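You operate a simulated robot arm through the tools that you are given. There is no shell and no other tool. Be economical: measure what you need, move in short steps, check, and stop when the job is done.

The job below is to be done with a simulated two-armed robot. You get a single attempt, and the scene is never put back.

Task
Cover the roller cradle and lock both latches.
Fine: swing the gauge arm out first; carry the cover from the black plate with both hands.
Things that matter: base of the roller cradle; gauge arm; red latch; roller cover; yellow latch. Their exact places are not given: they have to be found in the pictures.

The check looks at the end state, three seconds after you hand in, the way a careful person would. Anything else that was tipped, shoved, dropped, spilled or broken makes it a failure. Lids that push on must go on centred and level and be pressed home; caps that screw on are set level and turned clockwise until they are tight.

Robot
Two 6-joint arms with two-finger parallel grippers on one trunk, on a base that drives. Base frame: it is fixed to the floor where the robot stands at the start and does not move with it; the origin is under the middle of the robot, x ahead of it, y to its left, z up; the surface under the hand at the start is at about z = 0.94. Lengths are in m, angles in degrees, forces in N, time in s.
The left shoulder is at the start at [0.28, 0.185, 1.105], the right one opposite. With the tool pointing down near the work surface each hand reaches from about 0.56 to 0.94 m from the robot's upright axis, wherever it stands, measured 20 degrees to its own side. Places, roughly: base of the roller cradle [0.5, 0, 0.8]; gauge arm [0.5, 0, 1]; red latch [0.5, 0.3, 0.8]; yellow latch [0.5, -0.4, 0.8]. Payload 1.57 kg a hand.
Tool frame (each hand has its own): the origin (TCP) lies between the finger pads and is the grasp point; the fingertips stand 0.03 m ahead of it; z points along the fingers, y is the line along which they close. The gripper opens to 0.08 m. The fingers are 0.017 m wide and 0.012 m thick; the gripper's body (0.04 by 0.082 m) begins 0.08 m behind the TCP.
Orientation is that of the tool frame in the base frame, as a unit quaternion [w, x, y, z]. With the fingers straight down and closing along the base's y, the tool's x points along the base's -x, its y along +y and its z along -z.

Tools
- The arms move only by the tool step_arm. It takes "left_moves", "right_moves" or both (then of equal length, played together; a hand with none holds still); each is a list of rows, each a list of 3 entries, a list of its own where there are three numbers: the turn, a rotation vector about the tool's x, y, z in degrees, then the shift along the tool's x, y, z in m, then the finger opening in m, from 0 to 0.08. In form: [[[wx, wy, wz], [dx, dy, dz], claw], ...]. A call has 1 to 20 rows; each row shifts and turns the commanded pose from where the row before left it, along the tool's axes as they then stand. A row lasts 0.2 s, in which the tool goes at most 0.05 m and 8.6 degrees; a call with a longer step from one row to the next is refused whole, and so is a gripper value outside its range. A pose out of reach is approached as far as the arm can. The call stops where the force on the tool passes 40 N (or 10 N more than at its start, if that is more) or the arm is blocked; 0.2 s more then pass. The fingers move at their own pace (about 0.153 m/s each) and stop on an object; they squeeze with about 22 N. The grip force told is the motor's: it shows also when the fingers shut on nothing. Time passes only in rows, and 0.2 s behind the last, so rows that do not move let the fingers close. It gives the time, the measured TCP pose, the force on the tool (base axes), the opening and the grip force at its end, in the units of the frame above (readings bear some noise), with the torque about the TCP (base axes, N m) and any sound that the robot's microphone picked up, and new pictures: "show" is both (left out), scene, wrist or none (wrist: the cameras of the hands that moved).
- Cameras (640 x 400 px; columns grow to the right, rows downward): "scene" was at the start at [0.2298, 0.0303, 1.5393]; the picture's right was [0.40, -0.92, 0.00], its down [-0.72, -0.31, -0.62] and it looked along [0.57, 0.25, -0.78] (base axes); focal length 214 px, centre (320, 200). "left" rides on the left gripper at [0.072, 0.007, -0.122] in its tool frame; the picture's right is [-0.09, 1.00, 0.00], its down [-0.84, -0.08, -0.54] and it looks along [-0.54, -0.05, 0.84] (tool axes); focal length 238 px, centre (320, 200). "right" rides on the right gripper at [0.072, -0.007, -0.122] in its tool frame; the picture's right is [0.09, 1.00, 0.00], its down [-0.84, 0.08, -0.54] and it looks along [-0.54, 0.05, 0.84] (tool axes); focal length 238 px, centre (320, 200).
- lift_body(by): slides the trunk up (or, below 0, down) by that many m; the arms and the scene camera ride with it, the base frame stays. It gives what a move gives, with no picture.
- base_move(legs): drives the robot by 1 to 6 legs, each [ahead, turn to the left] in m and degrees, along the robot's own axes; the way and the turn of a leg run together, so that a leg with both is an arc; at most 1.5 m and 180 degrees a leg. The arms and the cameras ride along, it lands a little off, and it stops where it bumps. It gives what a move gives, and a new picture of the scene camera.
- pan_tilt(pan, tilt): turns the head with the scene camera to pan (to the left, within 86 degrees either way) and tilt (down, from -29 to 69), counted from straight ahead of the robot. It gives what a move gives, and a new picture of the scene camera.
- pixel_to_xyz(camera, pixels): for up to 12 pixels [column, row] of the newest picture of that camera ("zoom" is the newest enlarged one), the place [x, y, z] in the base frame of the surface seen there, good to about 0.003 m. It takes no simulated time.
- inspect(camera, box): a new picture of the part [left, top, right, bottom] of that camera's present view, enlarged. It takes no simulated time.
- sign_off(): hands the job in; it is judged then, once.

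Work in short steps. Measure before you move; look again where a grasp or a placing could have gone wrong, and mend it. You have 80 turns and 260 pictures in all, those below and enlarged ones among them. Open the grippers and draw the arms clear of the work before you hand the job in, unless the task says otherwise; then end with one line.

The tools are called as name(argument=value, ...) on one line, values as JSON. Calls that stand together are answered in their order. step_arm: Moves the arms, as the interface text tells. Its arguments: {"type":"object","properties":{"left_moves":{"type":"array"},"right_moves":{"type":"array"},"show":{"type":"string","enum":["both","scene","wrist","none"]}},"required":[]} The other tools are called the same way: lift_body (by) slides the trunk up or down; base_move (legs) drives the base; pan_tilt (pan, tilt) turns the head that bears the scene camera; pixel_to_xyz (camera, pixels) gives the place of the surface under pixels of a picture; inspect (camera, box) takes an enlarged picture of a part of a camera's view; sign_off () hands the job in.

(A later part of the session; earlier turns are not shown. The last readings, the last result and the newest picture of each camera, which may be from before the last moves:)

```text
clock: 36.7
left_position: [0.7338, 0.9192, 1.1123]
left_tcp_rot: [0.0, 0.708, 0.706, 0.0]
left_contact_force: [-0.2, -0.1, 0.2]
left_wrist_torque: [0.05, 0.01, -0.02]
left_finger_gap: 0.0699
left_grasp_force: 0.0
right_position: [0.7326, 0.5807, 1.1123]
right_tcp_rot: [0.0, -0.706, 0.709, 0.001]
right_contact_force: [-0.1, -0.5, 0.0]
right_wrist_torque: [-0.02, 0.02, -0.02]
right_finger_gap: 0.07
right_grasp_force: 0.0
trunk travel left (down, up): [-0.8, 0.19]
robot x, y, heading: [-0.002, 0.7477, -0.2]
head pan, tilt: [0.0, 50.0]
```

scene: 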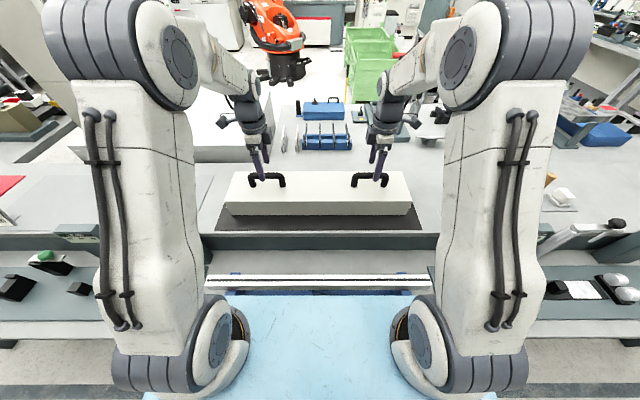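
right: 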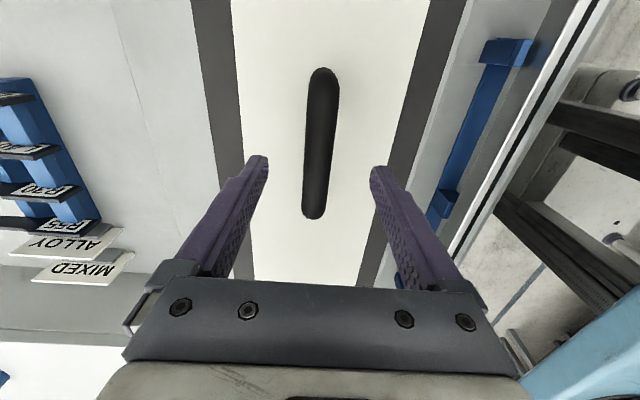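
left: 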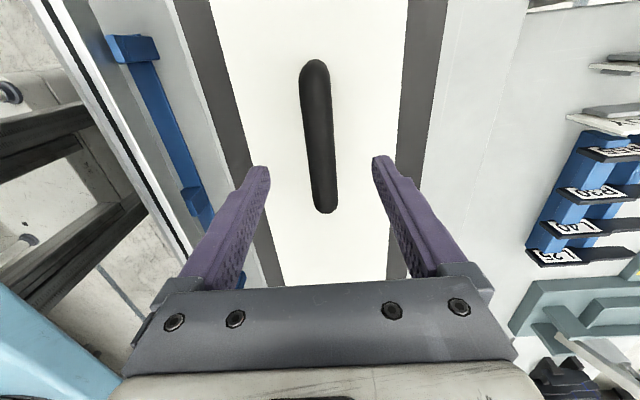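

Both handles run centrally between the fingers. Descend 0.05 m and close.

step_arm(left_moves=[[[0, 0, 0], [0, 0, 0.03], 0.07], [[0, 0, 0], [0, 0, 0.02], 0.07], [[0, 0, 0], [0, 0, 0], 0.07], [[0, 0, 0], [0, 0, 0], 0.03], [[0, 0, 0], [0, 0, 0], 0.005], [[0, 0, 0], [0, 0, 0], 0.005]], right_moves=[[[0, 0, 0], [0, 0, 0.03], 0.07], [[0, 0, 0], [0, 0, 0.02], 0.07], [[0, 0, 0], [0, 0, 0], 0.07], [[0, 0, 0], [0, 0, 0], 0.03], [[0, 0, 0], [0, 0, 0], 0.005], [[0, 0, 0], [0, 0, 0], 0.005]])

```text
clock: 38.1
left_position: [0.7328, 0.9214, 1.0641]
left_tcp_rot: [0.0, 0.708, 0.706, 0.0]
left_contact_force: [3.6, 0.8, 0.0]
left_wrist_torque: [-0.04, -0.08, 0.09]
left_finger_gap: 0.0217
left_grasp_force: 22.3
right_position: [0.7327, 0.5806, 1.0638]
right_tcp_rot: [0.0, -0.706, 0.709, 0.0]
right_contact_force: [1.8, 0.2, -1.1]
right_wrist_torque: [0.01, -0.04, 0.09]
right_finger_gap: 0.0218
right_grasp_force: 21.9
trunk travel left (down, up): [-0.8, 0.19]
robot x, y, heading: [-0.0086, 0.7493, -0.0]
head pan, tilt: [0.0, 50.0]
```

scene: 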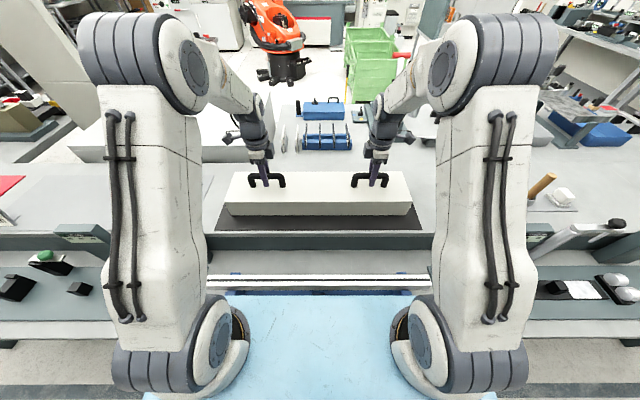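
right: 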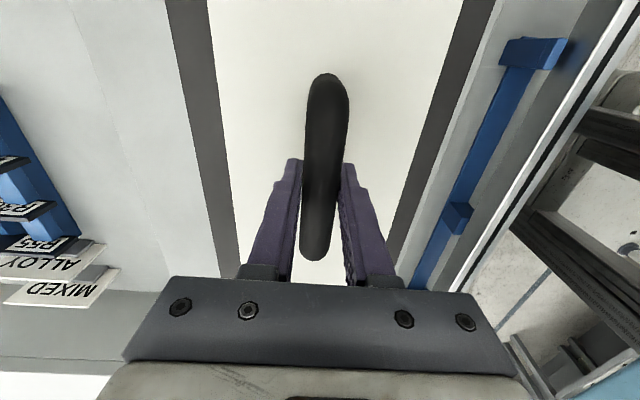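
left: 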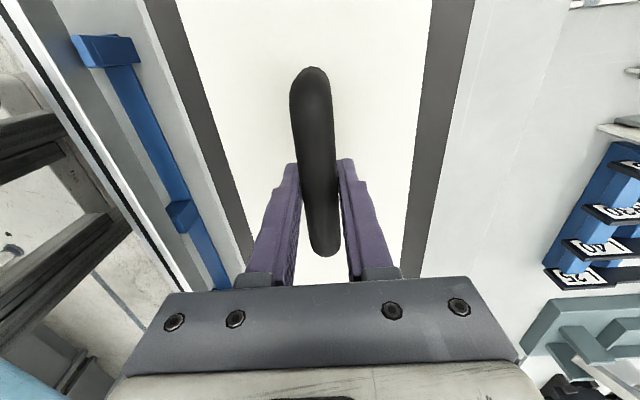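

Both gripped (gap ≈0.022, ~22 N). Lift with the trunk.

lift_body(by=0.06)

inspect(camera="scene", box=[190, 110, 450, 272])

```text
clock: 39.1
left_position: [0.7347, 0.9214, 1.1238]
left_tcp_rot: [0.0, 0.708, 0.706, -0.001]
left_contact_force: [0.9, -0.1, -10.3]
left_wrist_torque: [0.1, -0.01, 0.05]
left_finger_gap: 0.0218
left_grasp_force: 21.9
right_position: [0.7345, 0.5799, 1.1226]
right_tcp_rot: [-0.001, -0.706, 0.708, 0.001]
right_contact_force: [-0.1, -0.7, -8.8]
right_wrist_torque: [0.05, 0.02, 0.05]
right_finger_gap: 0.0218
right_grasp_force: 21.6
trunk travel left (down, up): [-0.86, 0.13]
robot x, y, heading: [-0.0097, 0.7492, -0.1]
head pan, tilt: [0.0, 50.0]
```

```text
2.46 times, centred on (320, 191) of scene
```

zoom: 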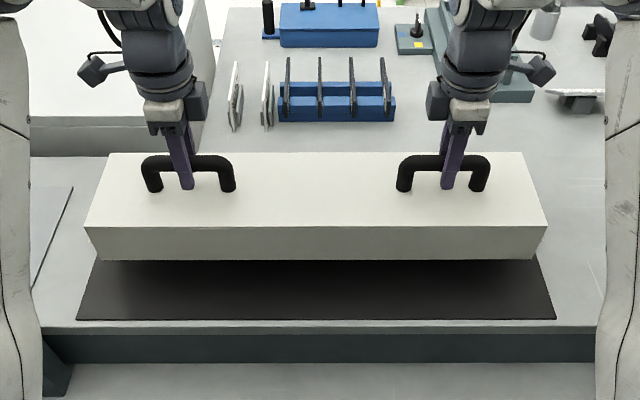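

Cover lifted level (≈19 N total). Raise further and back away from the bench.

lift_body(by=0.12)

base_move(legs=[[-0.42, 0]])

```text
clock: 40.6
left_position: [0.7336, 0.9223, 1.2434]
left_tcp_rot: [-0.001, 0.708, 0.706, 0.0]
left_contact_force: [0.1, 1.4, -9.6]
left_wrist_torque: [-0.02, 0.0, 0.09]
left_finger_gap: 0.0218
left_grasp_force: 21.7
right_position: [0.7339, 0.5809, 1.2432]
right_tcp_rot: [-0.001, -0.706, 0.709, 0.001]
right_contact_force: [0.0, -1.0, -9.1]
right_wrist_torque: [-0.02, -0.02, 0.06]
right_finger_gap: 0.0219
right_grasp_force: 22.4
trunk travel left (down, up): [-0.98, 0.01]
robot x, y, heading: [-0.0048, 0.7505, -0.3]
head pan, tilt: [0.0, 50.0]
```

```text
clock: 43.2
left_position: [0.3082, 0.9218, 1.2442]
left_tcp_rot: [-0.001, 0.708, 0.706, -0.001]
left_contact_force: [1.3, 2.9, -7.8]
left_wrist_torque: [-0.03, 0.0, 0.14]
left_finger_gap: 0.0217
left_grasp_force: 22.2
right_position: [0.309, 0.5826, 1.2436]
right_tcp_rot: [0.0, -0.705, 0.709, 0.001]
right_contact_force: [-0.6, -1.5, -8.4]
right_wrist_torque: [0.01, 0.02, 0.09]
right_finger_gap: 0.0217
right_grasp_force: 21.9
trunk travel left (down, up): [-0.98, 0.01]
robot x, y, heading: [-0.4332, 0.7528, 0.2]
head pan, tilt: [0.0, 50.0]
```

scene: 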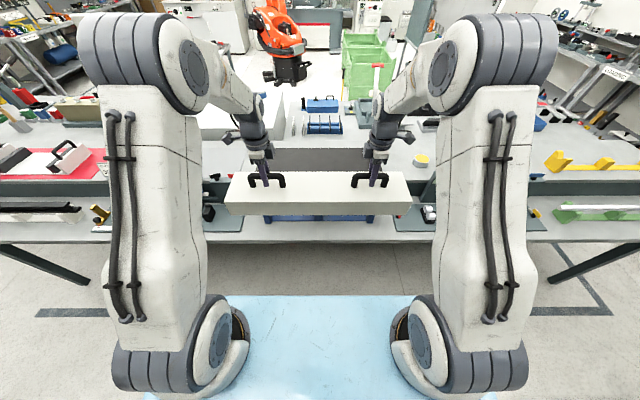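

Steady. Turn right in place, drive to y≈-0.01, and turn back.

base_move(legs=[[0, -90], [0.76, 0], [0, 90]])

```text
clock: 55.1
left_position: [0.2903, 0.1212, 1.2424]
left_tcp_rot: [-0.001, 0.722, 0.692, 0.0]
left_contact_force: [0.8, -1.0, -7.9]
left_wrist_torque: [-0.11, 0.01, 0.05]
left_finger_gap: 0.0217
left_grasp_force: 22.2
right_position: [0.2773, -0.2206, 1.2443]
right_tcp_rot: [-0.001, -0.692, 0.722, 0.001]
right_contact_force: [-0.3, 0.6, -9.4]
right_wrist_torque: [-0.03, 0.02, 0.03]
right_finger_gap: 0.0215
right_grasp_force: 21.8
trunk travel left (down, up): [-0.98, 0.01]
robot x, y, heading: [-0.4537, -0.0222, -2.3]
head pan, tilt: [0.0, 50.0]
```

scene: 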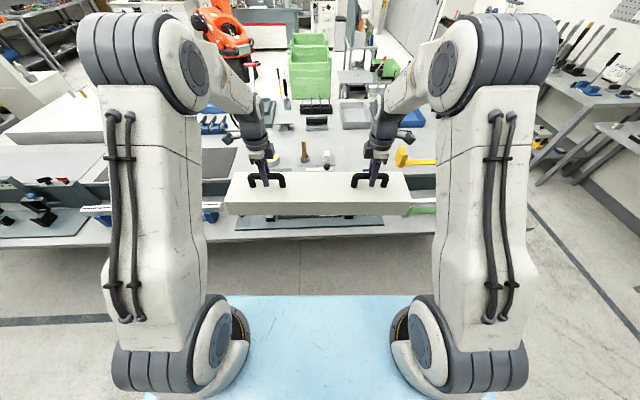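

Heading −2.3°: correct it and drive forward 0.16 m; the remaining y error I will take up with the arms.

base_move(legs=[[0, 2.4], [0.165, 0]])

pan_tilt(pan=0, tilt=60)

```text
clock: 56.9
left_position: [0.4518, 0.1544, 1.243]
left_tcp_rot: [0.0, 0.706, 0.708, 0.0]
left_contact_force: [0.2, -1.4, -10.3]
left_wrist_torque: [0.0, -0.03, 0.11]
left_finger_gap: 0.0217
left_grasp_force: 22.0
right_position: [0.4542, -0.1864, 1.243]
right_tcp_rot: [0.001, 0.708, -0.706, -0.001]
right_contact_force: [-1.1, -0.2, -9.2]
right_wrist_torque: [-0.01, 0.03, 0.1]
right_finger_gap: 0.0218
right_grasp_force: 22.0
trunk travel left (down, up): [-0.98, 0.01]
robot x, y, heading: [-0.2898, -0.0213, 0.3]
head pan, tilt: [0.0, 50.0]
```

scene: 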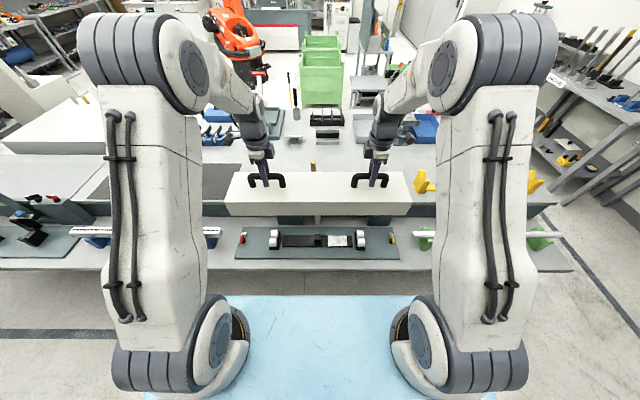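

```text
clock: 57.6
left_position: [0.4521, 0.1538, 1.2434]
left_tcp_rot: [-0.001, 0.706, 0.709, 0.0]
left_contact_force: [0.0, -0.2, -9.1]
left_wrist_torque: [0.04, -0.02, 0.09]
left_finger_gap: 0.022
left_grasp_force: 22.5
right_position: [0.4533, -0.1866, 1.2434]
right_tcp_rot: [0.001, 0.708, -0.706, -0.001]
right_contact_force: [0.0, 0.9, -9.2]
right_wrist_torque: [-0.01, -0.02, 0.01]
right_finger_gap: 0.0217
right_grasp_force: 21.6
trunk travel left (down, up): [-0.98, 0.01]
robot x, y, heading: [-0.2874, -0.0209, 0.1]
head pan, tilt: [0.0, 60.0]
```

scene: 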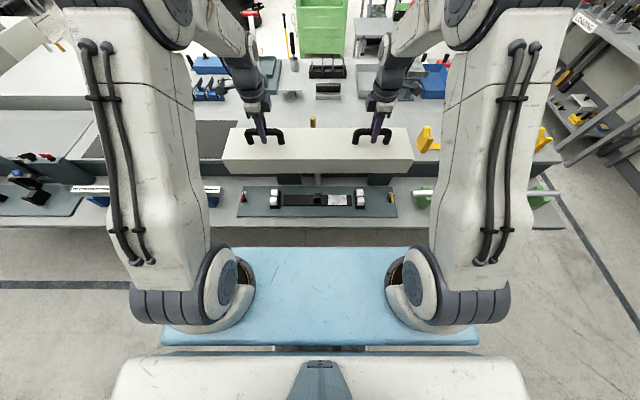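

Cover hangs above the cradle. Re-measure the cradle from this symmetrical view.

inspect(camera="scene", box=[225, 150, 415, 269])

```text
3.36 times, centred on (320, 210) of scene
```

zoom: 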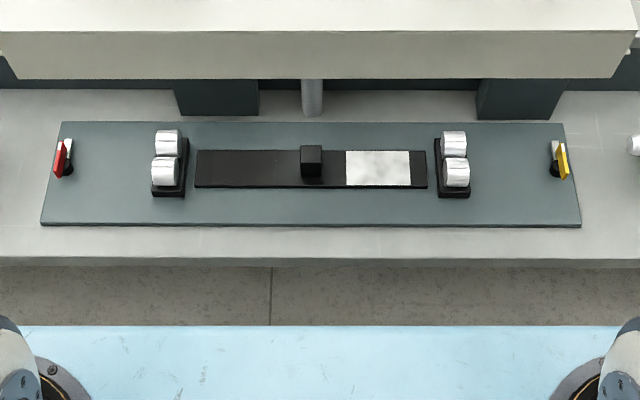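

pixel_to_xyz(camera="zoom", pixels=[[60, 158], [563, 160], [63, 122], [561, 124], [41, 224], [580, 226], [166, 133], [456, 134], [166, 172], [457, 172], [197, 170], [427, 170]])

pixel_to_xyz(camera="zoom", pixels=[[67, 170], [555, 172], [68, 146], [554, 148], [2, 34], [635, 33], [8, 76], [625, 76], [311, 150], [310, 180]])

```text
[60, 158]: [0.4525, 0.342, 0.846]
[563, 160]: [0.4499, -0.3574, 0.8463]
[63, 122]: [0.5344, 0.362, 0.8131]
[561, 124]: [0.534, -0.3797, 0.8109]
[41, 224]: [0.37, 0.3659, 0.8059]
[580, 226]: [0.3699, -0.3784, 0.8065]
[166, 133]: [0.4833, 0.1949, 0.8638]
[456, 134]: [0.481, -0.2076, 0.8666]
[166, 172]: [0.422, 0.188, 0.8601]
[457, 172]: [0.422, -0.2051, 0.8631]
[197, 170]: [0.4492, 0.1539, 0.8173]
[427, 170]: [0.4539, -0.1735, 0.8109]
```

```text
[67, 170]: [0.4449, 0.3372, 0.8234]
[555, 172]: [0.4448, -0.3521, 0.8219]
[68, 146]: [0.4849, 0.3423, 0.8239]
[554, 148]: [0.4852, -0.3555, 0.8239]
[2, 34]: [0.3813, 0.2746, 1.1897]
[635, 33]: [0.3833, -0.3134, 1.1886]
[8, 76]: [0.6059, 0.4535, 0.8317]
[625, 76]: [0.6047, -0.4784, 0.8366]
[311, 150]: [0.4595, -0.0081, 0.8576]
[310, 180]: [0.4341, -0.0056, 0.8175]
```

I check the held cover's corners against the hands.

inspect(camera="scene", box=[210, 110, 430, 247])

```text
2.91 times, centred on (320, 178) of scene
```

zoom: 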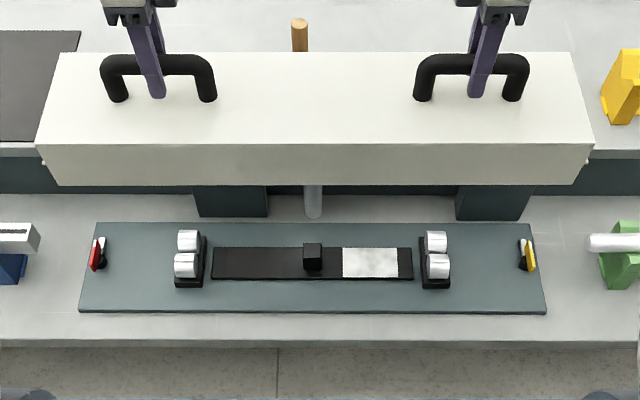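

pixel_to_xyz(camera="zoom", pixels=[[40, 146], [590, 146], [63, 56], [574, 56], [52, 180], [578, 180], [44, 162], [586, 160], [118, 98], [515, 98], [208, 98], [424, 98]])

```text
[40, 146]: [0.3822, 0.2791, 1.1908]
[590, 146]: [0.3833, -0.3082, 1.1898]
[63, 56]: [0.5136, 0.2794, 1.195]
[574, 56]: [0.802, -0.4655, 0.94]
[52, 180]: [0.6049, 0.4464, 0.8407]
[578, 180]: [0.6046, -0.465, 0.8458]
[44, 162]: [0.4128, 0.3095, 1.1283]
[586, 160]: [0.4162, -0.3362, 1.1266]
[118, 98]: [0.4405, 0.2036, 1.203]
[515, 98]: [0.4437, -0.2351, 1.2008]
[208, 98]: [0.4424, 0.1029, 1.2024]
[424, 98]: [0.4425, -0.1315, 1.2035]
```

Cover centre ≈(0.450,-0.0145); target (0.4517,-0.0075). Shift both hands +7 mm y, +1 mm x, then lower by the trunk.

step_arm(left_moves=[[[0, 0, 0], [0.004, 0.001, 0], 0.005], [[0, 0, 0], [0.003, 0, 0], 0.005], [[0, 0, 0], [0, 0, 0], 0.005]], right_moves=[[[0, 0, 0], [-0.004, -0.001, 0], 0.005], [[0, 0, 0], [-0.003, 0, 0], 0.005], [[0, 0, 0], [0, 0, 0], 0.005]], show="none")

lift_body(by=-0.22)

inspect(camera="scene", box=[190, 110, 450, 272])

inspect(camera="right", box=[0, 0, 640, 400])

inspect(camera="left", box=[0, 0, 640, 400])

```text
clock: 58.5
left_position: [0.4531, 0.1613, 1.244]
left_tcp_rot: [0.0, 0.706, 0.708, 0.001]
left_contact_force: [-0.7, -1.4, -8.3]
left_wrist_torque: [-0.04, 0.03, -0.06]
left_finger_gap: 0.0217
left_grasp_force: 22.0
right_position: [0.4544, -0.1797, 1.2434]
right_tcp_rot: [0.001, 0.708, -0.706, -0.001]
right_contact_force: [0.4, 1.9, -8.4]
right_wrist_torque: [-0.11, -0.03, 0.01]
right_finger_gap: 0.022
right_grasp_force: 22.0
trunk travel left (down, up): [-0.98, 0.01]
robot x, y, heading: [-0.2901, -0.0209, 0.4]
head pan, tilt: [0.0, 60.0]
```

```text
clock: 60.8
left_position: [0.453, 0.1618, 1.0227]
left_tcp_rot: [0.0, 0.706, 0.708, -0.001]
left_contact_force: [0.4, -2.6, -9.2]
left_wrist_torque: [-0.04, -0.03, 0.08]
left_finger_gap: 0.0217
left_grasp_force: 22.3
right_position: [0.4547, -0.1791, 1.0229]
right_tcp_rot: [0.0, 0.708, -0.706, -0.001]
right_contact_force: [-0.6, 3.3, -9.6]
right_wrist_torque: [-0.05, 0.01, 0.05]
right_finger_gap: 0.0216
right_grasp_force: 22.1
trunk travel left (down, up): [-0.76, 0.23]
robot x, y, heading: [-0.2926, -0.0233, 0.1]
head pan, tilt: [0.0, 60.0]
```

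```text
2.46 times, centred on (320, 191) of scene
```

zoom: 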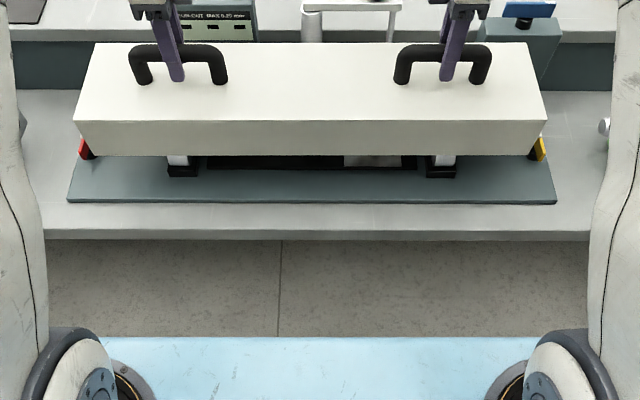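

```text
1.00 times, centred on (320, 200) of right (not enlarged: the box is as wide or as high as the picture)
```

zoom: 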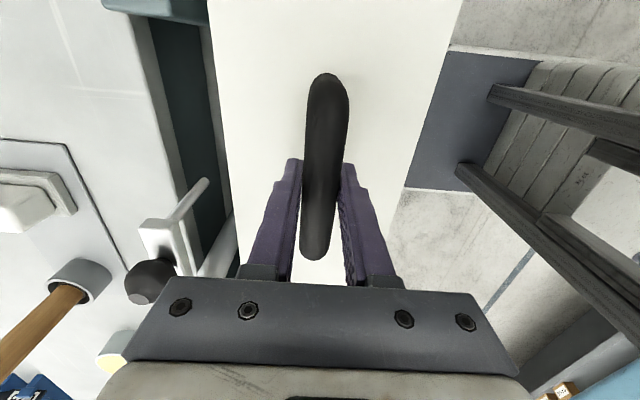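

```text
1.00 times, centred on (320, 200) of left (not enlarged: the box is as wide or as high as the picture)
```

zoom: 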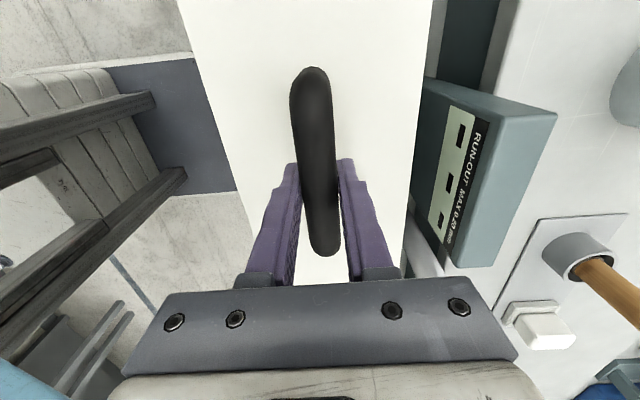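

Clear so far. Lower another 0.06 m and check the alignment close up.

lift_body(by=-0.06)

inspect(camera="scene", box=[200, 120, 440, 270])

pixel_to_xyz(camera="zoom", pixels=[[72, 114], [560, 114], [92, 30], [540, 30], [132, 72], [508, 72], [80, 145], [552, 145]])

```text
clock: 61.8
left_position: [0.4515, 0.163, 0.9643]
left_tcp_rot: [-0.001, 0.706, 0.709, -0.001]
left_contact_force: [0.4, -2.8, -9.8]
left_wrist_torque: [0.01, 0.04, 0.06]
left_finger_gap: 0.0219
left_grasp_force: 21.9
right_position: [0.4544, -0.179, 0.9629]
right_tcp_rot: [0.001, 0.708, -0.706, -0.001]
right_contact_force: [-1.3, 3.3, -9.3]
right_wrist_torque: [0.0, 0.02, 0.07]
right_finger_gap: 0.022
right_grasp_force: 22.1
trunk travel left (down, up): [-0.7, 0.29]
robot x, y, heading: [-0.2883, -0.0203, 0.0]
head pan, tilt: [0.0, 60.0]
```

```text
2.67 times, centred on (320, 195) of scene
```

zoom: 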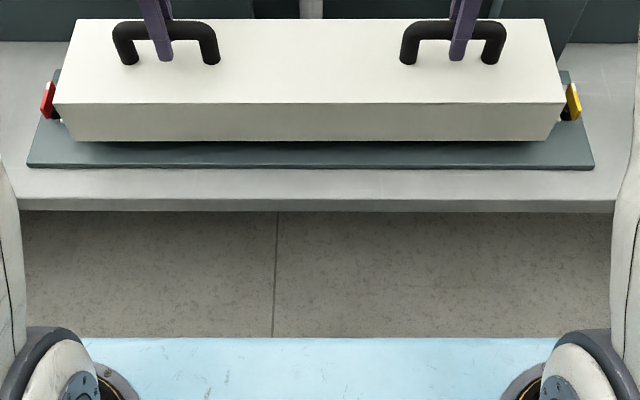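

```text
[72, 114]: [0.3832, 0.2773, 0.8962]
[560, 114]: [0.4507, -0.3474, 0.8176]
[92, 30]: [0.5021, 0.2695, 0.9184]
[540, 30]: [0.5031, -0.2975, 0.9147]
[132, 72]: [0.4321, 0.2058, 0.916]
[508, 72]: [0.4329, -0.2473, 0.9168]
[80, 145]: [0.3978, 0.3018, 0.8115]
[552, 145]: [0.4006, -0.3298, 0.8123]
```

pixel_to_xyz(camera="zoom", pixels=[[56, 102], [563, 102], [78, 21], [543, 21], [129, 60], [212, 60], [408, 60], [492, 60], [50, 95], [572, 95], [30, 164], [592, 166]])

inspect(camera="scene", box=[205, 135, 255, 185])

inspect(camera="scene", box=[385, 135, 435, 185])

```text
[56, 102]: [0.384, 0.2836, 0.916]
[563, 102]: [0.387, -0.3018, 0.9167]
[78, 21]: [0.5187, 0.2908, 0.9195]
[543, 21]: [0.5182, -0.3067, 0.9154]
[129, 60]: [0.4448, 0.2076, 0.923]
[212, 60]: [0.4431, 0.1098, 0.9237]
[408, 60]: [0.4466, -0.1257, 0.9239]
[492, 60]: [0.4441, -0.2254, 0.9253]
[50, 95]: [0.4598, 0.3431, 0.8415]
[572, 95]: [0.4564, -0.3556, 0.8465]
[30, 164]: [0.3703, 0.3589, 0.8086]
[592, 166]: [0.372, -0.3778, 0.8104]
```

```text
8.00 times, centred on (230, 160) of scene
```

zoom: 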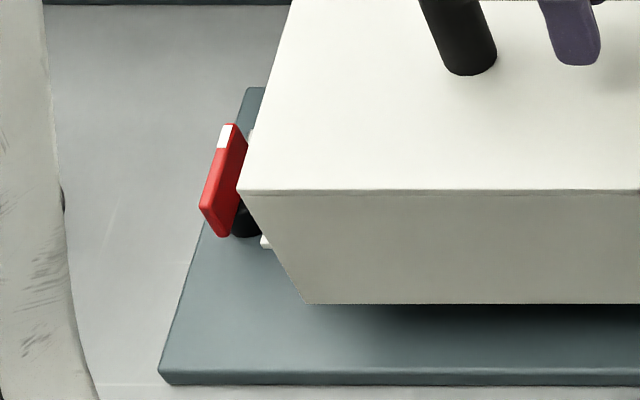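

```text
8.00 times, centred on (410, 160) of scene
```

zoom: 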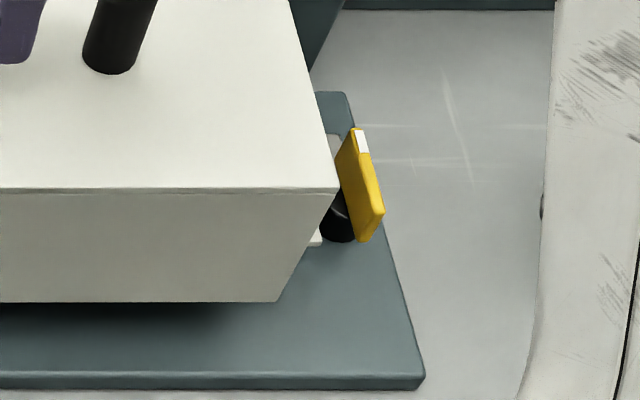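

Cover centre ≈(0.452,-0.0085), within 1 mm of the cradle. Lower the last ~3 cm.

lift_body(by=-0.027)

lift_body(by=-0.005)

inspect(camera="scene", box=[200, 120, 440, 270])

```text
clock: 62.5
left_position: [0.4526, 0.1615, 0.9363]
left_tcp_rot: [0.0, 0.706, 0.709, 0.0]
left_contact_force: [-0.5, -4.0, -9.0]
left_wrist_torque: [0.02, -0.02, 0.04]
left_finger_gap: 0.0219
left_grasp_force: 21.9
right_position: [0.4547, -0.1801, 0.9375]
right_tcp_rot: [0.0, 0.708, -0.706, 0.0]
right_contact_force: [-0.5, 4.1, -8.6]
right_wrist_torque: [0.04, -0.04, 0.08]
right_finger_gap: 0.022
right_grasp_force: 22.1
trunk travel left (down, up): [-0.673, 0.317]
robot x, y, heading: [-0.2868, -0.0202, 0.2]
head pan, tilt: [0.0, 60.0]
```

```text
clock: 63.0
left_position: [0.4532, 0.1622, 0.9323]
left_tcp_rot: [0.0, 0.706, 0.708, 0.0]
left_contact_force: [1.2, -4.7, -3.7]
left_wrist_torque: [-0.01, 0.04, 0.05]
left_finger_gap: 0.0218
left_grasp_force: 22.3
right_position: [0.4543, -0.1795, 0.9326]
right_tcp_rot: [0.0, 0.707, -0.707, 0.001]
right_contact_force: [1.2, 4.5, -4.3]
right_wrist_torque: [-0.01, 0.04, 0.05]
right_finger_gap: 0.0218
right_grasp_force: 21.5
trunk travel left (down, up): [-0.668, 0.322]
robot x, y, heading: [-0.2879, -0.0228, 0.0]
head pan, tilt: [0.0, 60.0]
```

```text
2.67 times, centred on (320, 195) of scene
```

zoom: 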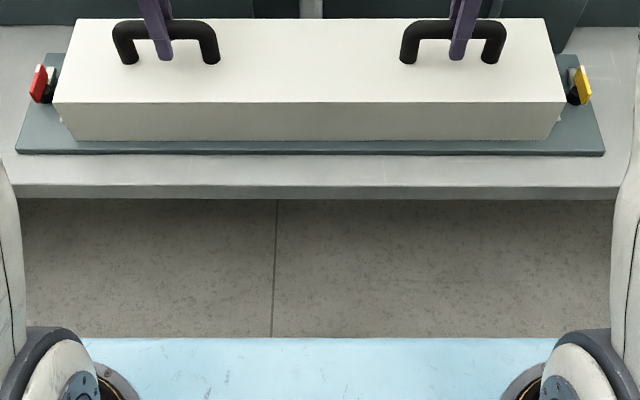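

Touching down (load dropped to ~4 N per hand). Lower a little more to press it home.

lift_body(by=-0.004)

inspect(camera="scene", box=[205, 130, 265, 190])

inspect(camera="scene", box=[375, 130, 435, 190])

```text
clock: 63.6
left_position: [0.4529, 0.1619, 0.9322]
left_tcp_rot: [0.002, 0.706, 0.708, 0.002]
left_contact_force: [0.4, -3.5, 25.0]
left_wrist_torque: [0.0, 0.08, 0.04]
left_finger_gap: 0.0219
left_grasp_force: 22.3
right_position: [0.4548, -0.1792, 0.9331]
right_tcp_rot: [-0.002, 0.708, -0.706, 0.002]
right_contact_force: [0.7, 3.2, 22.7]
right_wrist_torque: [-0.11, 0.03, 0.08]
right_finger_gap: 0.022
right_grasp_force: 22.1
trunk travel left (down, up): [-0.664, 0.326]
robot x, y, heading: [-0.287, -0.0242, 0.2]
head pan, tilt: [0.0, 60.0]
```

```text
6.67 times, centred on (235, 160) of scene
```

zoom: 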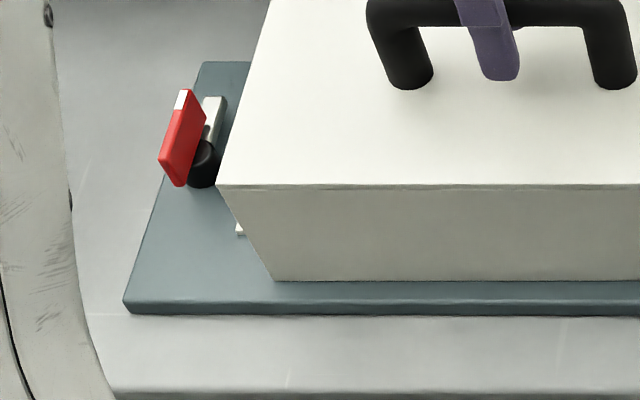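

```text
6.67 times, centred on (405, 160) of scene
```

zoom: 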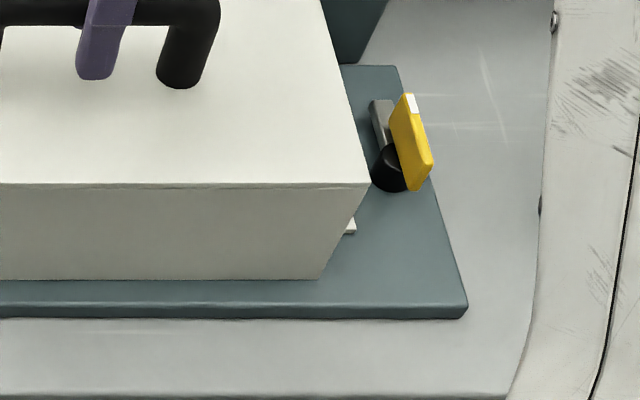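

The cover sits flush on the base, tabs inside the latches. Relieve the press, release, and rise with the hands.

lift_body(by=0.003)

step_arm(left_moves=[[[0, 0, 0], [0, 0, 0], 0.06], [[0, 0, 0], [0, 0, 0], 0.06], [[0, 0, 0], [0, 0, -0.04], 0.06], [[0, 0, 0], [0, 0, -0.04], 0.06], [[0, 0, 0], [0, 0, -0.04], 0.06], [[0, 0, 0], [0, 0, 0], 0.06]], right_moves=[[[0, 0, 0], [0, 0, 0], 0.06], [[0, 0, 0], [0, 0, 0], 0.06], [[0, 0, 0], [0, 0, -0.04], 0.06], [[0, 0, 0], [0, 0, -0.04], 0.06], [[0, 0, 0], [0, 0, -0.04], 0.06], [[0, 0, 0], [0, 0, 0], 0.06]])

```text
clock: 64.1
left_position: [0.4535, 0.1617, 0.9322]
left_tcp_rot: [0.001, 0.706, 0.708, 0.002]
left_contact_force: [8.3, -4.3, 19.9]
left_wrist_torque: [0.02, -0.12, 0.06]
left_finger_gap: 0.0218
left_grasp_force: 22.1
right_position: [0.4544, -0.1804, 0.9323]
right_tcp_rot: [-0.001, 0.708, -0.706, 0.001]
right_contact_force: [7.0, 2.3, 17.9]
right_wrist_torque: [0.07, -0.15, 0.06]
right_finger_gap: 0.0219
right_grasp_force: 21.7
trunk travel left (down, up): [-0.667, 0.323]
robot x, y, heading: [-0.2885, -0.0184, 0.3]
head pan, tilt: [0.0, 60.0]
```

```text
clock: 65.5
left_position: [0.4522, 0.1619, 1.0498]
left_tcp_rot: [0.0, 0.706, 0.708, -0.001]
left_contact_force: [-0.9, -0.1, -1.0]
left_wrist_torque: [0.01, 0.02, -0.02]
left_finger_gap: 0.0595
left_grasp_force: 0.0
right_position: [0.4546, -0.1799, 1.0486]
right_tcp_rot: [0.001, 0.708, -0.706, 0.0]
right_contact_force: [-1.0, 0.3, -0.4]
right_wrist_torque: [0.01, 0.02, 0.0]
right_finger_gap: 0.0597
right_grasp_force: 0.2
trunk travel left (down, up): [-0.667, 0.323]
robot x, y, heading: [-0.286, -0.023, 0.2]
head pan, tilt: [0.0, 60.0]
```

scene: 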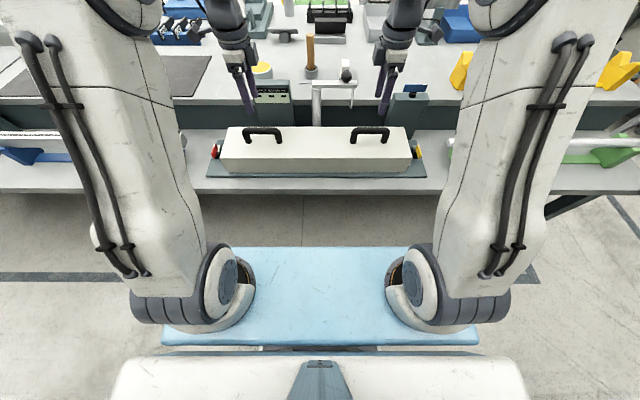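
right: 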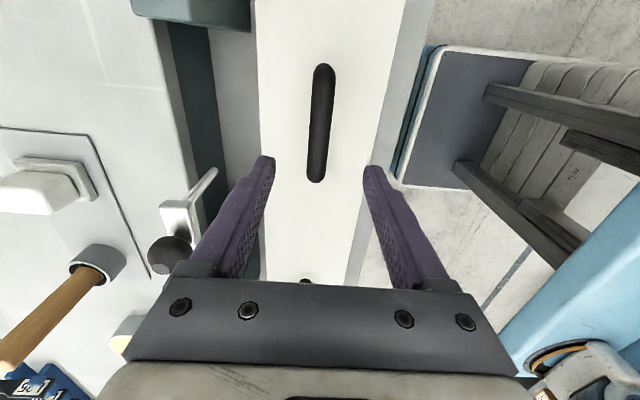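
left: 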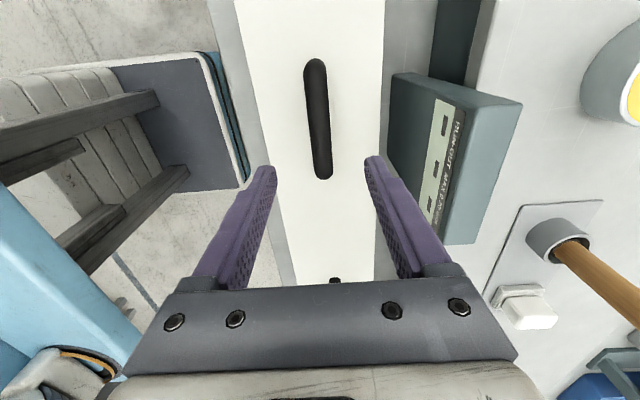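

Released, cover stays put. Move both hands above the latches and turn them to close along y.

step_arm(left_moves=[[[0, 0, 0], [0.045, 0, 0], 0.04], [[0, 0, 0], [0.045, 0, 0], 0.04], [[0, 0, 0], [0.045, 0, 0], 0.04], [[0, 0, 0], [0.045, 0, 0], 0.04], [[0, 0, -8.2], [0, 0, 0], 0.04], [[0, 0, -8.2], [0, 0, 0], 0.04], [[0, 0, -8.2], [0, 0, 0], 0.04], [[0, 0, -8.2], [0, 0, 0], 0.04], [[0, 0, -8.2], [0, 0, 0], 0.04], [[0, 0, -8.2], [0, 0, 0], 0.04], [[0, 0, -8.2], [0, 0, 0], 0.04], [[0, 0, -8.2], [0, 0, 0], 0.04], [[0, 0, -8.2], [0, 0, 0], 0.04], [[0, 0, -8.2], [0, 0, 0], 0.04], [[0, 0, -8], [0, 0, 0], 0.04], [[0, 0, 0], [0, 0, 0], 0.04]], right_moves=[[[0, 0, 0], [0.044, 0, 0], 0.04], [[0, 0, 0], [0.044, 0, 0], 0.04], [[0, 0, 0], [0.044, 0, 0], 0.04], [[0, 0, 0], [0.044, 0, 0], 0.04], [[0, 0, 8.2], [0, 0, 0], 0.04], [[0, 0, 8.2], [0, 0, 0], 0.04], [[0, 0, 8.2], [0, 0, 0], 0.04], [[0, 0, 8.2], [0, 0, 0], 0.04], [[0, 0, 8.2], [0, 0, 0], 0.04], [[0, 0, 8.2], [0, 0, 0], 0.04], [[0, 0, 8.2], [0, 0, 0], 0.04], [[0, 0, 8.2], [0, 0, 0], 0.04], [[0, 0, 8.2], [0, 0, 0], 0.04], [[0, 0, 8.2], [0, 0, 0], 0.04], [[0, 0, 8], [0, 0, 0], 0.04], [[0, 0, 0], [0, 0, 0], 0.04]])

inspect(camera="left", box=[200, 50, 440, 200])

pixel_to_xyz(camera="left", pixels=[[320, 130]])

inspect(camera="right", box=[200, 50, 440, 200])

```text
clock: 68.9
left_position: [0.4532, 0.341, 1.0509]
left_tcp_rot: [-0.001, -0.002, 1.0, 0.001]
left_contact_force: [-0.4, -0.3, -0.5]
left_wrist_torque: [0.01, 0.02, 0.0]
left_finger_gap: 0.04
left_grasp_force: 0.0
right_position: [0.4551, -0.3554, 1.0514]
right_tcp_rot: [-0.001, -0.001, 1.0, 0.0]
right_contact_force: [0.5, 0.8, 0.9]
right_wrist_torque: [-0.02, 0.0, 0.0]
right_finger_gap: 0.04
right_grasp_force: 0.0
trunk travel left (down, up): [-0.667, 0.323]
robot x, y, heading: [-0.2837, -0.0194, 0.2]
head pan, tilt: [0.0, 60.0]
```

scene: 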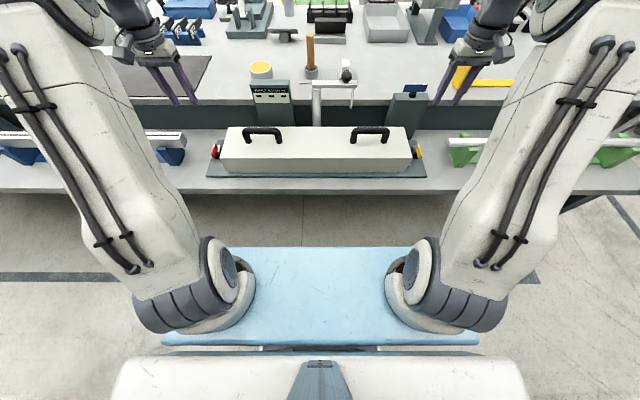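
right: 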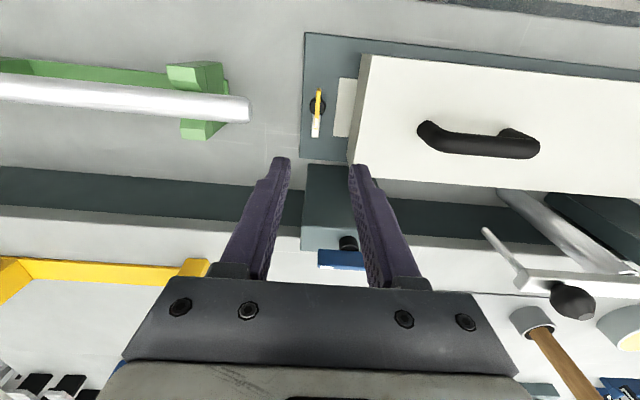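
left: 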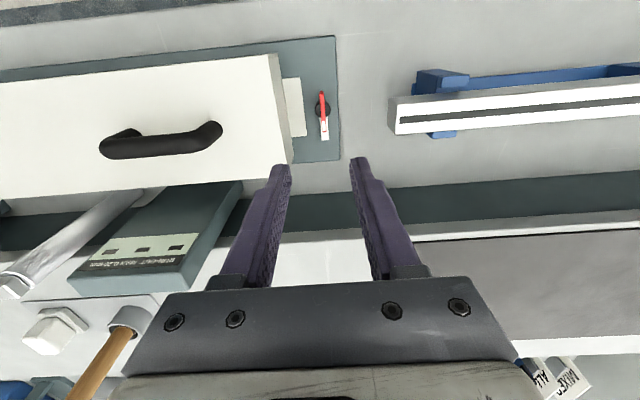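

```text
2.67 times, centred on (320, 125) of left
```

zoom: 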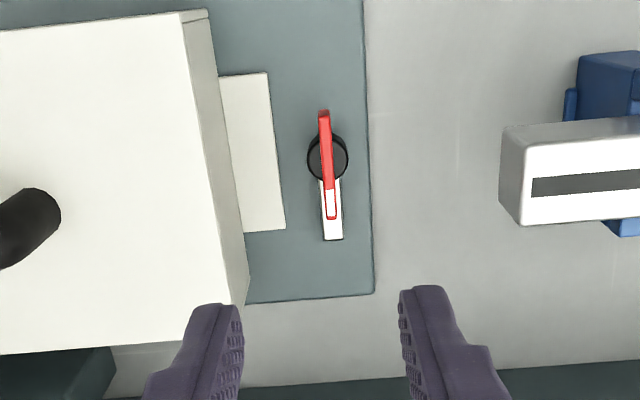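

```text
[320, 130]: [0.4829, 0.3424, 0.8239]
```

```text
2.67 times, centred on (320, 125) of right
```

zoom: 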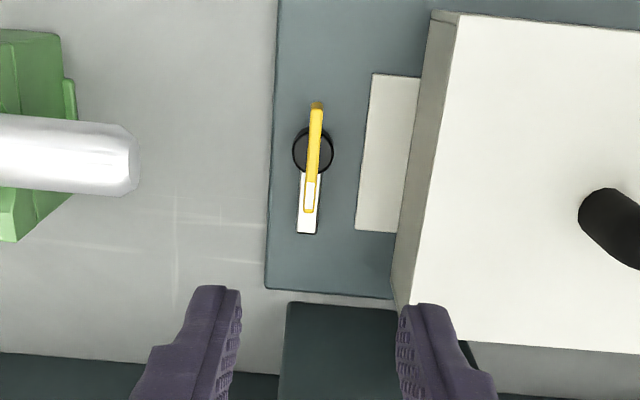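

Clear view: fins above black pivots, tongues pointing +x. Measure yellow in the zoom and red in the left wrist picture.

pixel_to_xyz(camera="zoom", pixels=[[316, 106], [313, 150], [308, 210], [297, 150], [331, 150], [307, 230], [313, 172], [368, 150], [400, 75], [358, 225]])

pixel_to_xyz(camera="left", pixels=[[322, 95], [322, 110], [324, 128], [317, 110], [329, 110], [325, 137], [303, 110], [298, 80], [304, 134]])

```text
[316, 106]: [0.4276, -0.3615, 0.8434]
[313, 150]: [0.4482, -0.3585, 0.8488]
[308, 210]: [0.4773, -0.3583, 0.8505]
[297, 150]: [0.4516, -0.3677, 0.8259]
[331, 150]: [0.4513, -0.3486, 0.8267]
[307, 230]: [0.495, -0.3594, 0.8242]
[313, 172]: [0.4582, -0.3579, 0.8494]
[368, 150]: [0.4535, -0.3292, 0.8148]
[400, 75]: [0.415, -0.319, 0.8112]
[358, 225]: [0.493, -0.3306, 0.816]
```

```text
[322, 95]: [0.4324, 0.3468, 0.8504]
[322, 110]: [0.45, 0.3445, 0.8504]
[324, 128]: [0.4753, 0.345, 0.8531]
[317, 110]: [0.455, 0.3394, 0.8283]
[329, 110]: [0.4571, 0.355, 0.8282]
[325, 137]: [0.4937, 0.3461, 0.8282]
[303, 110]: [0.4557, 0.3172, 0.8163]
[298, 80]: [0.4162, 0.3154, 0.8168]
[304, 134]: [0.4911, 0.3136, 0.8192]
```

Pivots at (0.4525,0.345) and (0.452,-0.358); fins z 0.83–0.85. Descend both hands over the fins.

step_arm(left_moves=[[[0, 0, 0], [0, 0.004, 0.04], 0.035], [[0, 0, 0], [0, 0, 0.04], 0.035], [[0, 0, 0], [0, 0, 0.04], 0.035], [[0, 0, 0], [0, 0, 0.035], 0.035], [[0, 0, 0], [0, 0, 0], 0.035]], right_moves=[[[0, 0, 0], [0.0028, -0.0026, 0.04], 0.035], [[0, 0, 0], [0, 0, 0.04], 0.035], [[0, 0, 0], [0, 0, 0.04], 0.035], [[0, 0, 0], [0, 0, 0.035], 0.035], [[0, 0, 0], [0, 0, 0], 0.035]])

inspect(camera="left", box=[200, 50, 440, 200])

inspect(camera="right", box=[200, 50, 440, 200])

```text
clock: 70.1
left_position: [0.4503, 0.3463, 0.8947]
left_tcp_rot: [-0.001, -0.001, 1.0, 0.0]
left_contact_force: [-0.6, -0.9, -0.8]
left_wrist_torque: [0.02, 0.01, -0.04]
left_finger_gap: 0.0352
left_grasp_force: 0.1
right_position: [0.4524, -0.3577, 0.8967]
right_tcp_rot: [0.0, -0.001, 1.0, -0.001]
right_contact_force: [-0.6, -0.1, -0.4]
right_wrist_torque: [0.0, 0.01, 0.04]
right_finger_gap: 0.0349
right_grasp_force: 0.1
trunk travel left (down, up): [-0.667, 0.323]
robot x, y, heading: [-0.288, -0.022, 0.3]
head pan, tilt: [0.0, 60.0]
```

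scene: 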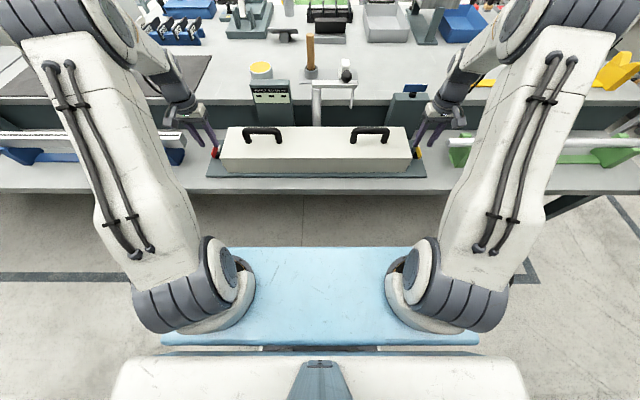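
right: 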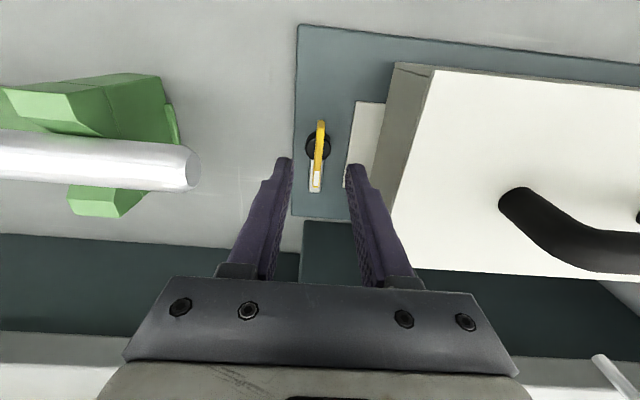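
left: 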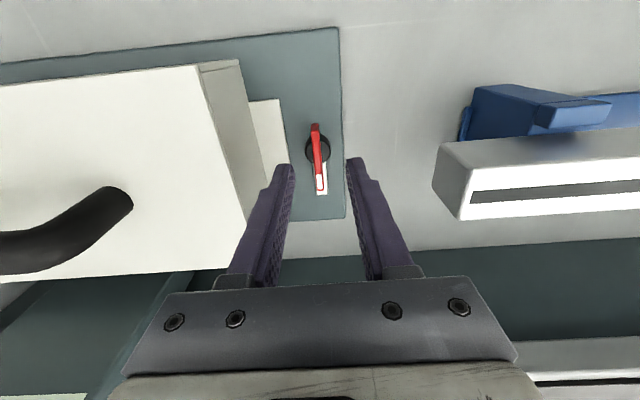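

```text
2.67 times, centred on (320, 125) of left
```

zoom: 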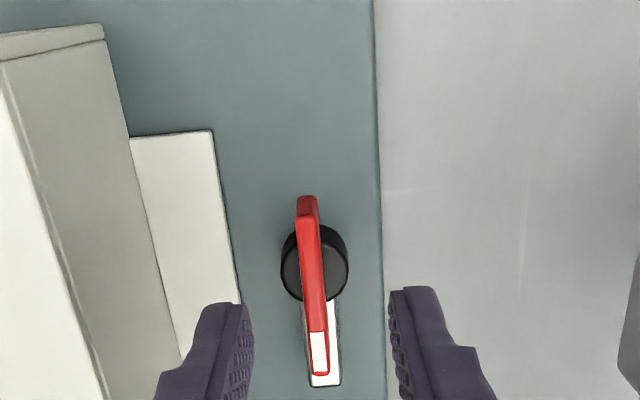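

```text
2.67 times, centred on (320, 125) of right
```

zoom: 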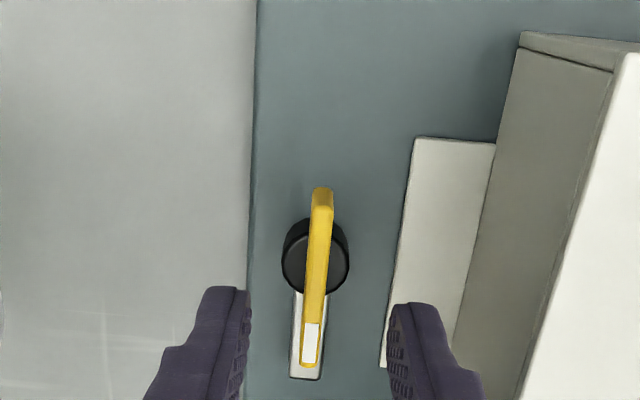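

Centred. Descend to z≈0.862 and close on the fins.

step_arm(left_moves=[[[0, 0, 0], [-0.001, 0, 0.02], 0.035], [[0, 0, 0], [-0.001, 0, 0.013], 0.035], [[0, 0, 0], [0, 0, 0], 0.02], [[0, 0, 0], [0, 0, 0], 0.0], [[0, 0, 0], [0, 0, 0], 0.0]], right_moves=[[[0, 0, 0], [0, 0, 0.02], 0.035], [[0, 0, 0], [0, 0, 0.014], 0.035], [[0, 0, 0], [0, 0, 0], 0.02], [[0, 0, 0], [0, 0, 0], 0.0], [[0, 0, 0], [0, 0, 0], 0.0]], show="wrist")

```text
clock: 71.3
left_position: [0.454, 0.345, 0.8623]
left_tcp_rot: [-0.002, -0.001, 1.0, -0.001]
left_contact_force: [0.8, -11.4, 1.7]
left_wrist_torque: [0.07, 0.35, -0.16]
left_finger_gap: 0.006
left_grasp_force: 25.7
right_position: [0.4513, -0.3588, 0.8637]
right_tcp_rot: [0.0, 0.0, 1.0, -0.001]
right_contact_force: [0.3, -2.3, 1.0]
right_wrist_torque: [-0.03, -0.39, 0.04]
right_finger_gap: 0.0062
right_grasp_force: 25.9
trunk travel left (down, up): [-0.667, 0.323]
robot x, y, heading: [-0.2851, -0.0227, -0.0]
head pan, tilt: [0.0, 60.0]
```

right: 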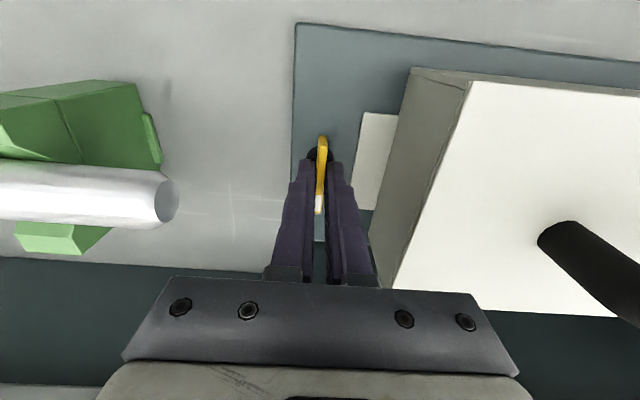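
left: 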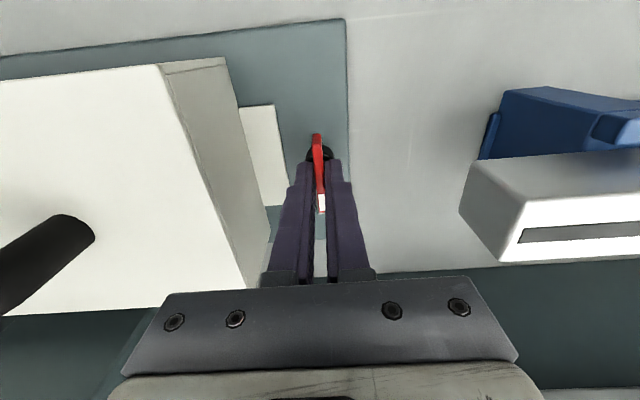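

Both fins gripped (gap 6 mm). Turn both 41° first: red clockwise, yellow counter-clockwise (tongues towards the cover).

step_arm(left_moves=[[[0, 0, 8.2], [0, -0.001, 0], 0.0], [[0, 0, 8.2], [0, 0, 0], 0.0], [[0, 0, 8.2], [0, 0, 0], 0.0], [[0, 0, 8.2], [0, 0, 0], 0.0], [[0, 0, 8.2], [0, 0, 0], 0.0]], right_moves=[[[0, 0, -8.2], [0, 0, 0], 0.0], [[0, 0, -8.2], [0, 0, 0], 0.0], [[0, 0, -8.2], [0, 0, 0], 0.0], [[0, 0, -8.2], [0, 0, 0], 0.0], [[0, 0, -8.2], [0, 0, 0], 0.0]])

```text
clock: 72.5
left_position: [0.4532, 0.3446, 0.8625]
left_tcp_rot: [0.0, 0.35, 0.937, 0.0]
left_contact_force: [5.9, 7.8, -18.4]
left_wrist_torque: [-0.03, -0.24, 0.04]
left_finger_gap: 0.0059
left_grasp_force: 25.5
right_position: [0.4531, -0.3599, 0.8623]
right_tcp_rot: [0.0, -0.353, 0.935, -0.002]
right_contact_force: [0.1, -21.6, 12.9]
right_wrist_torque: [-0.17, 0.17, -0.02]
right_finger_gap: 0.0059
right_grasp_force: 25.5
trunk travel left (down, up): [-0.667, 0.323]
robot x, y, heading: [-0.2903, -0.0217, 0.2]
head pan, tilt: [0.0, 60.0]
```

scene: 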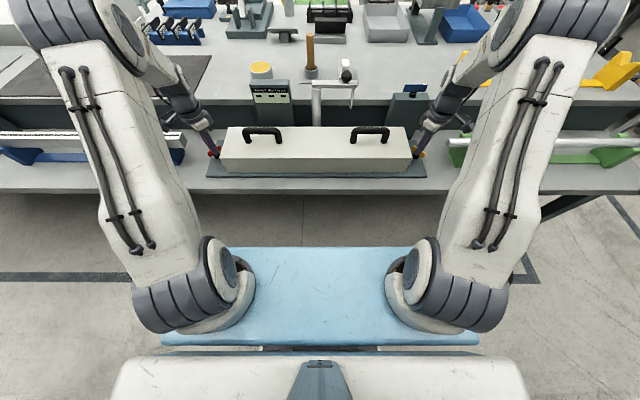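
right: 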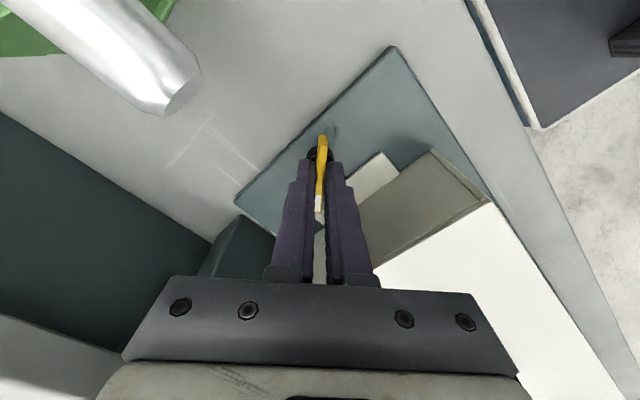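
left: 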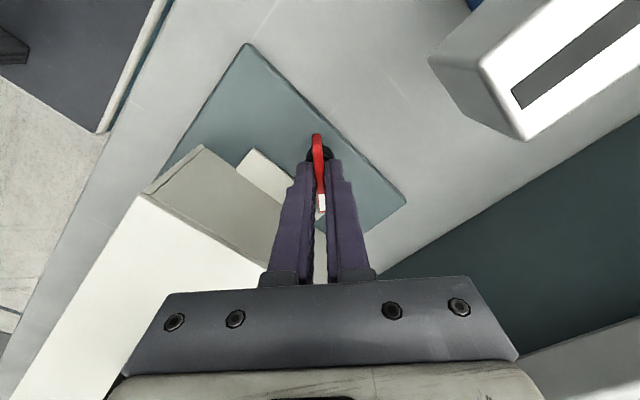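

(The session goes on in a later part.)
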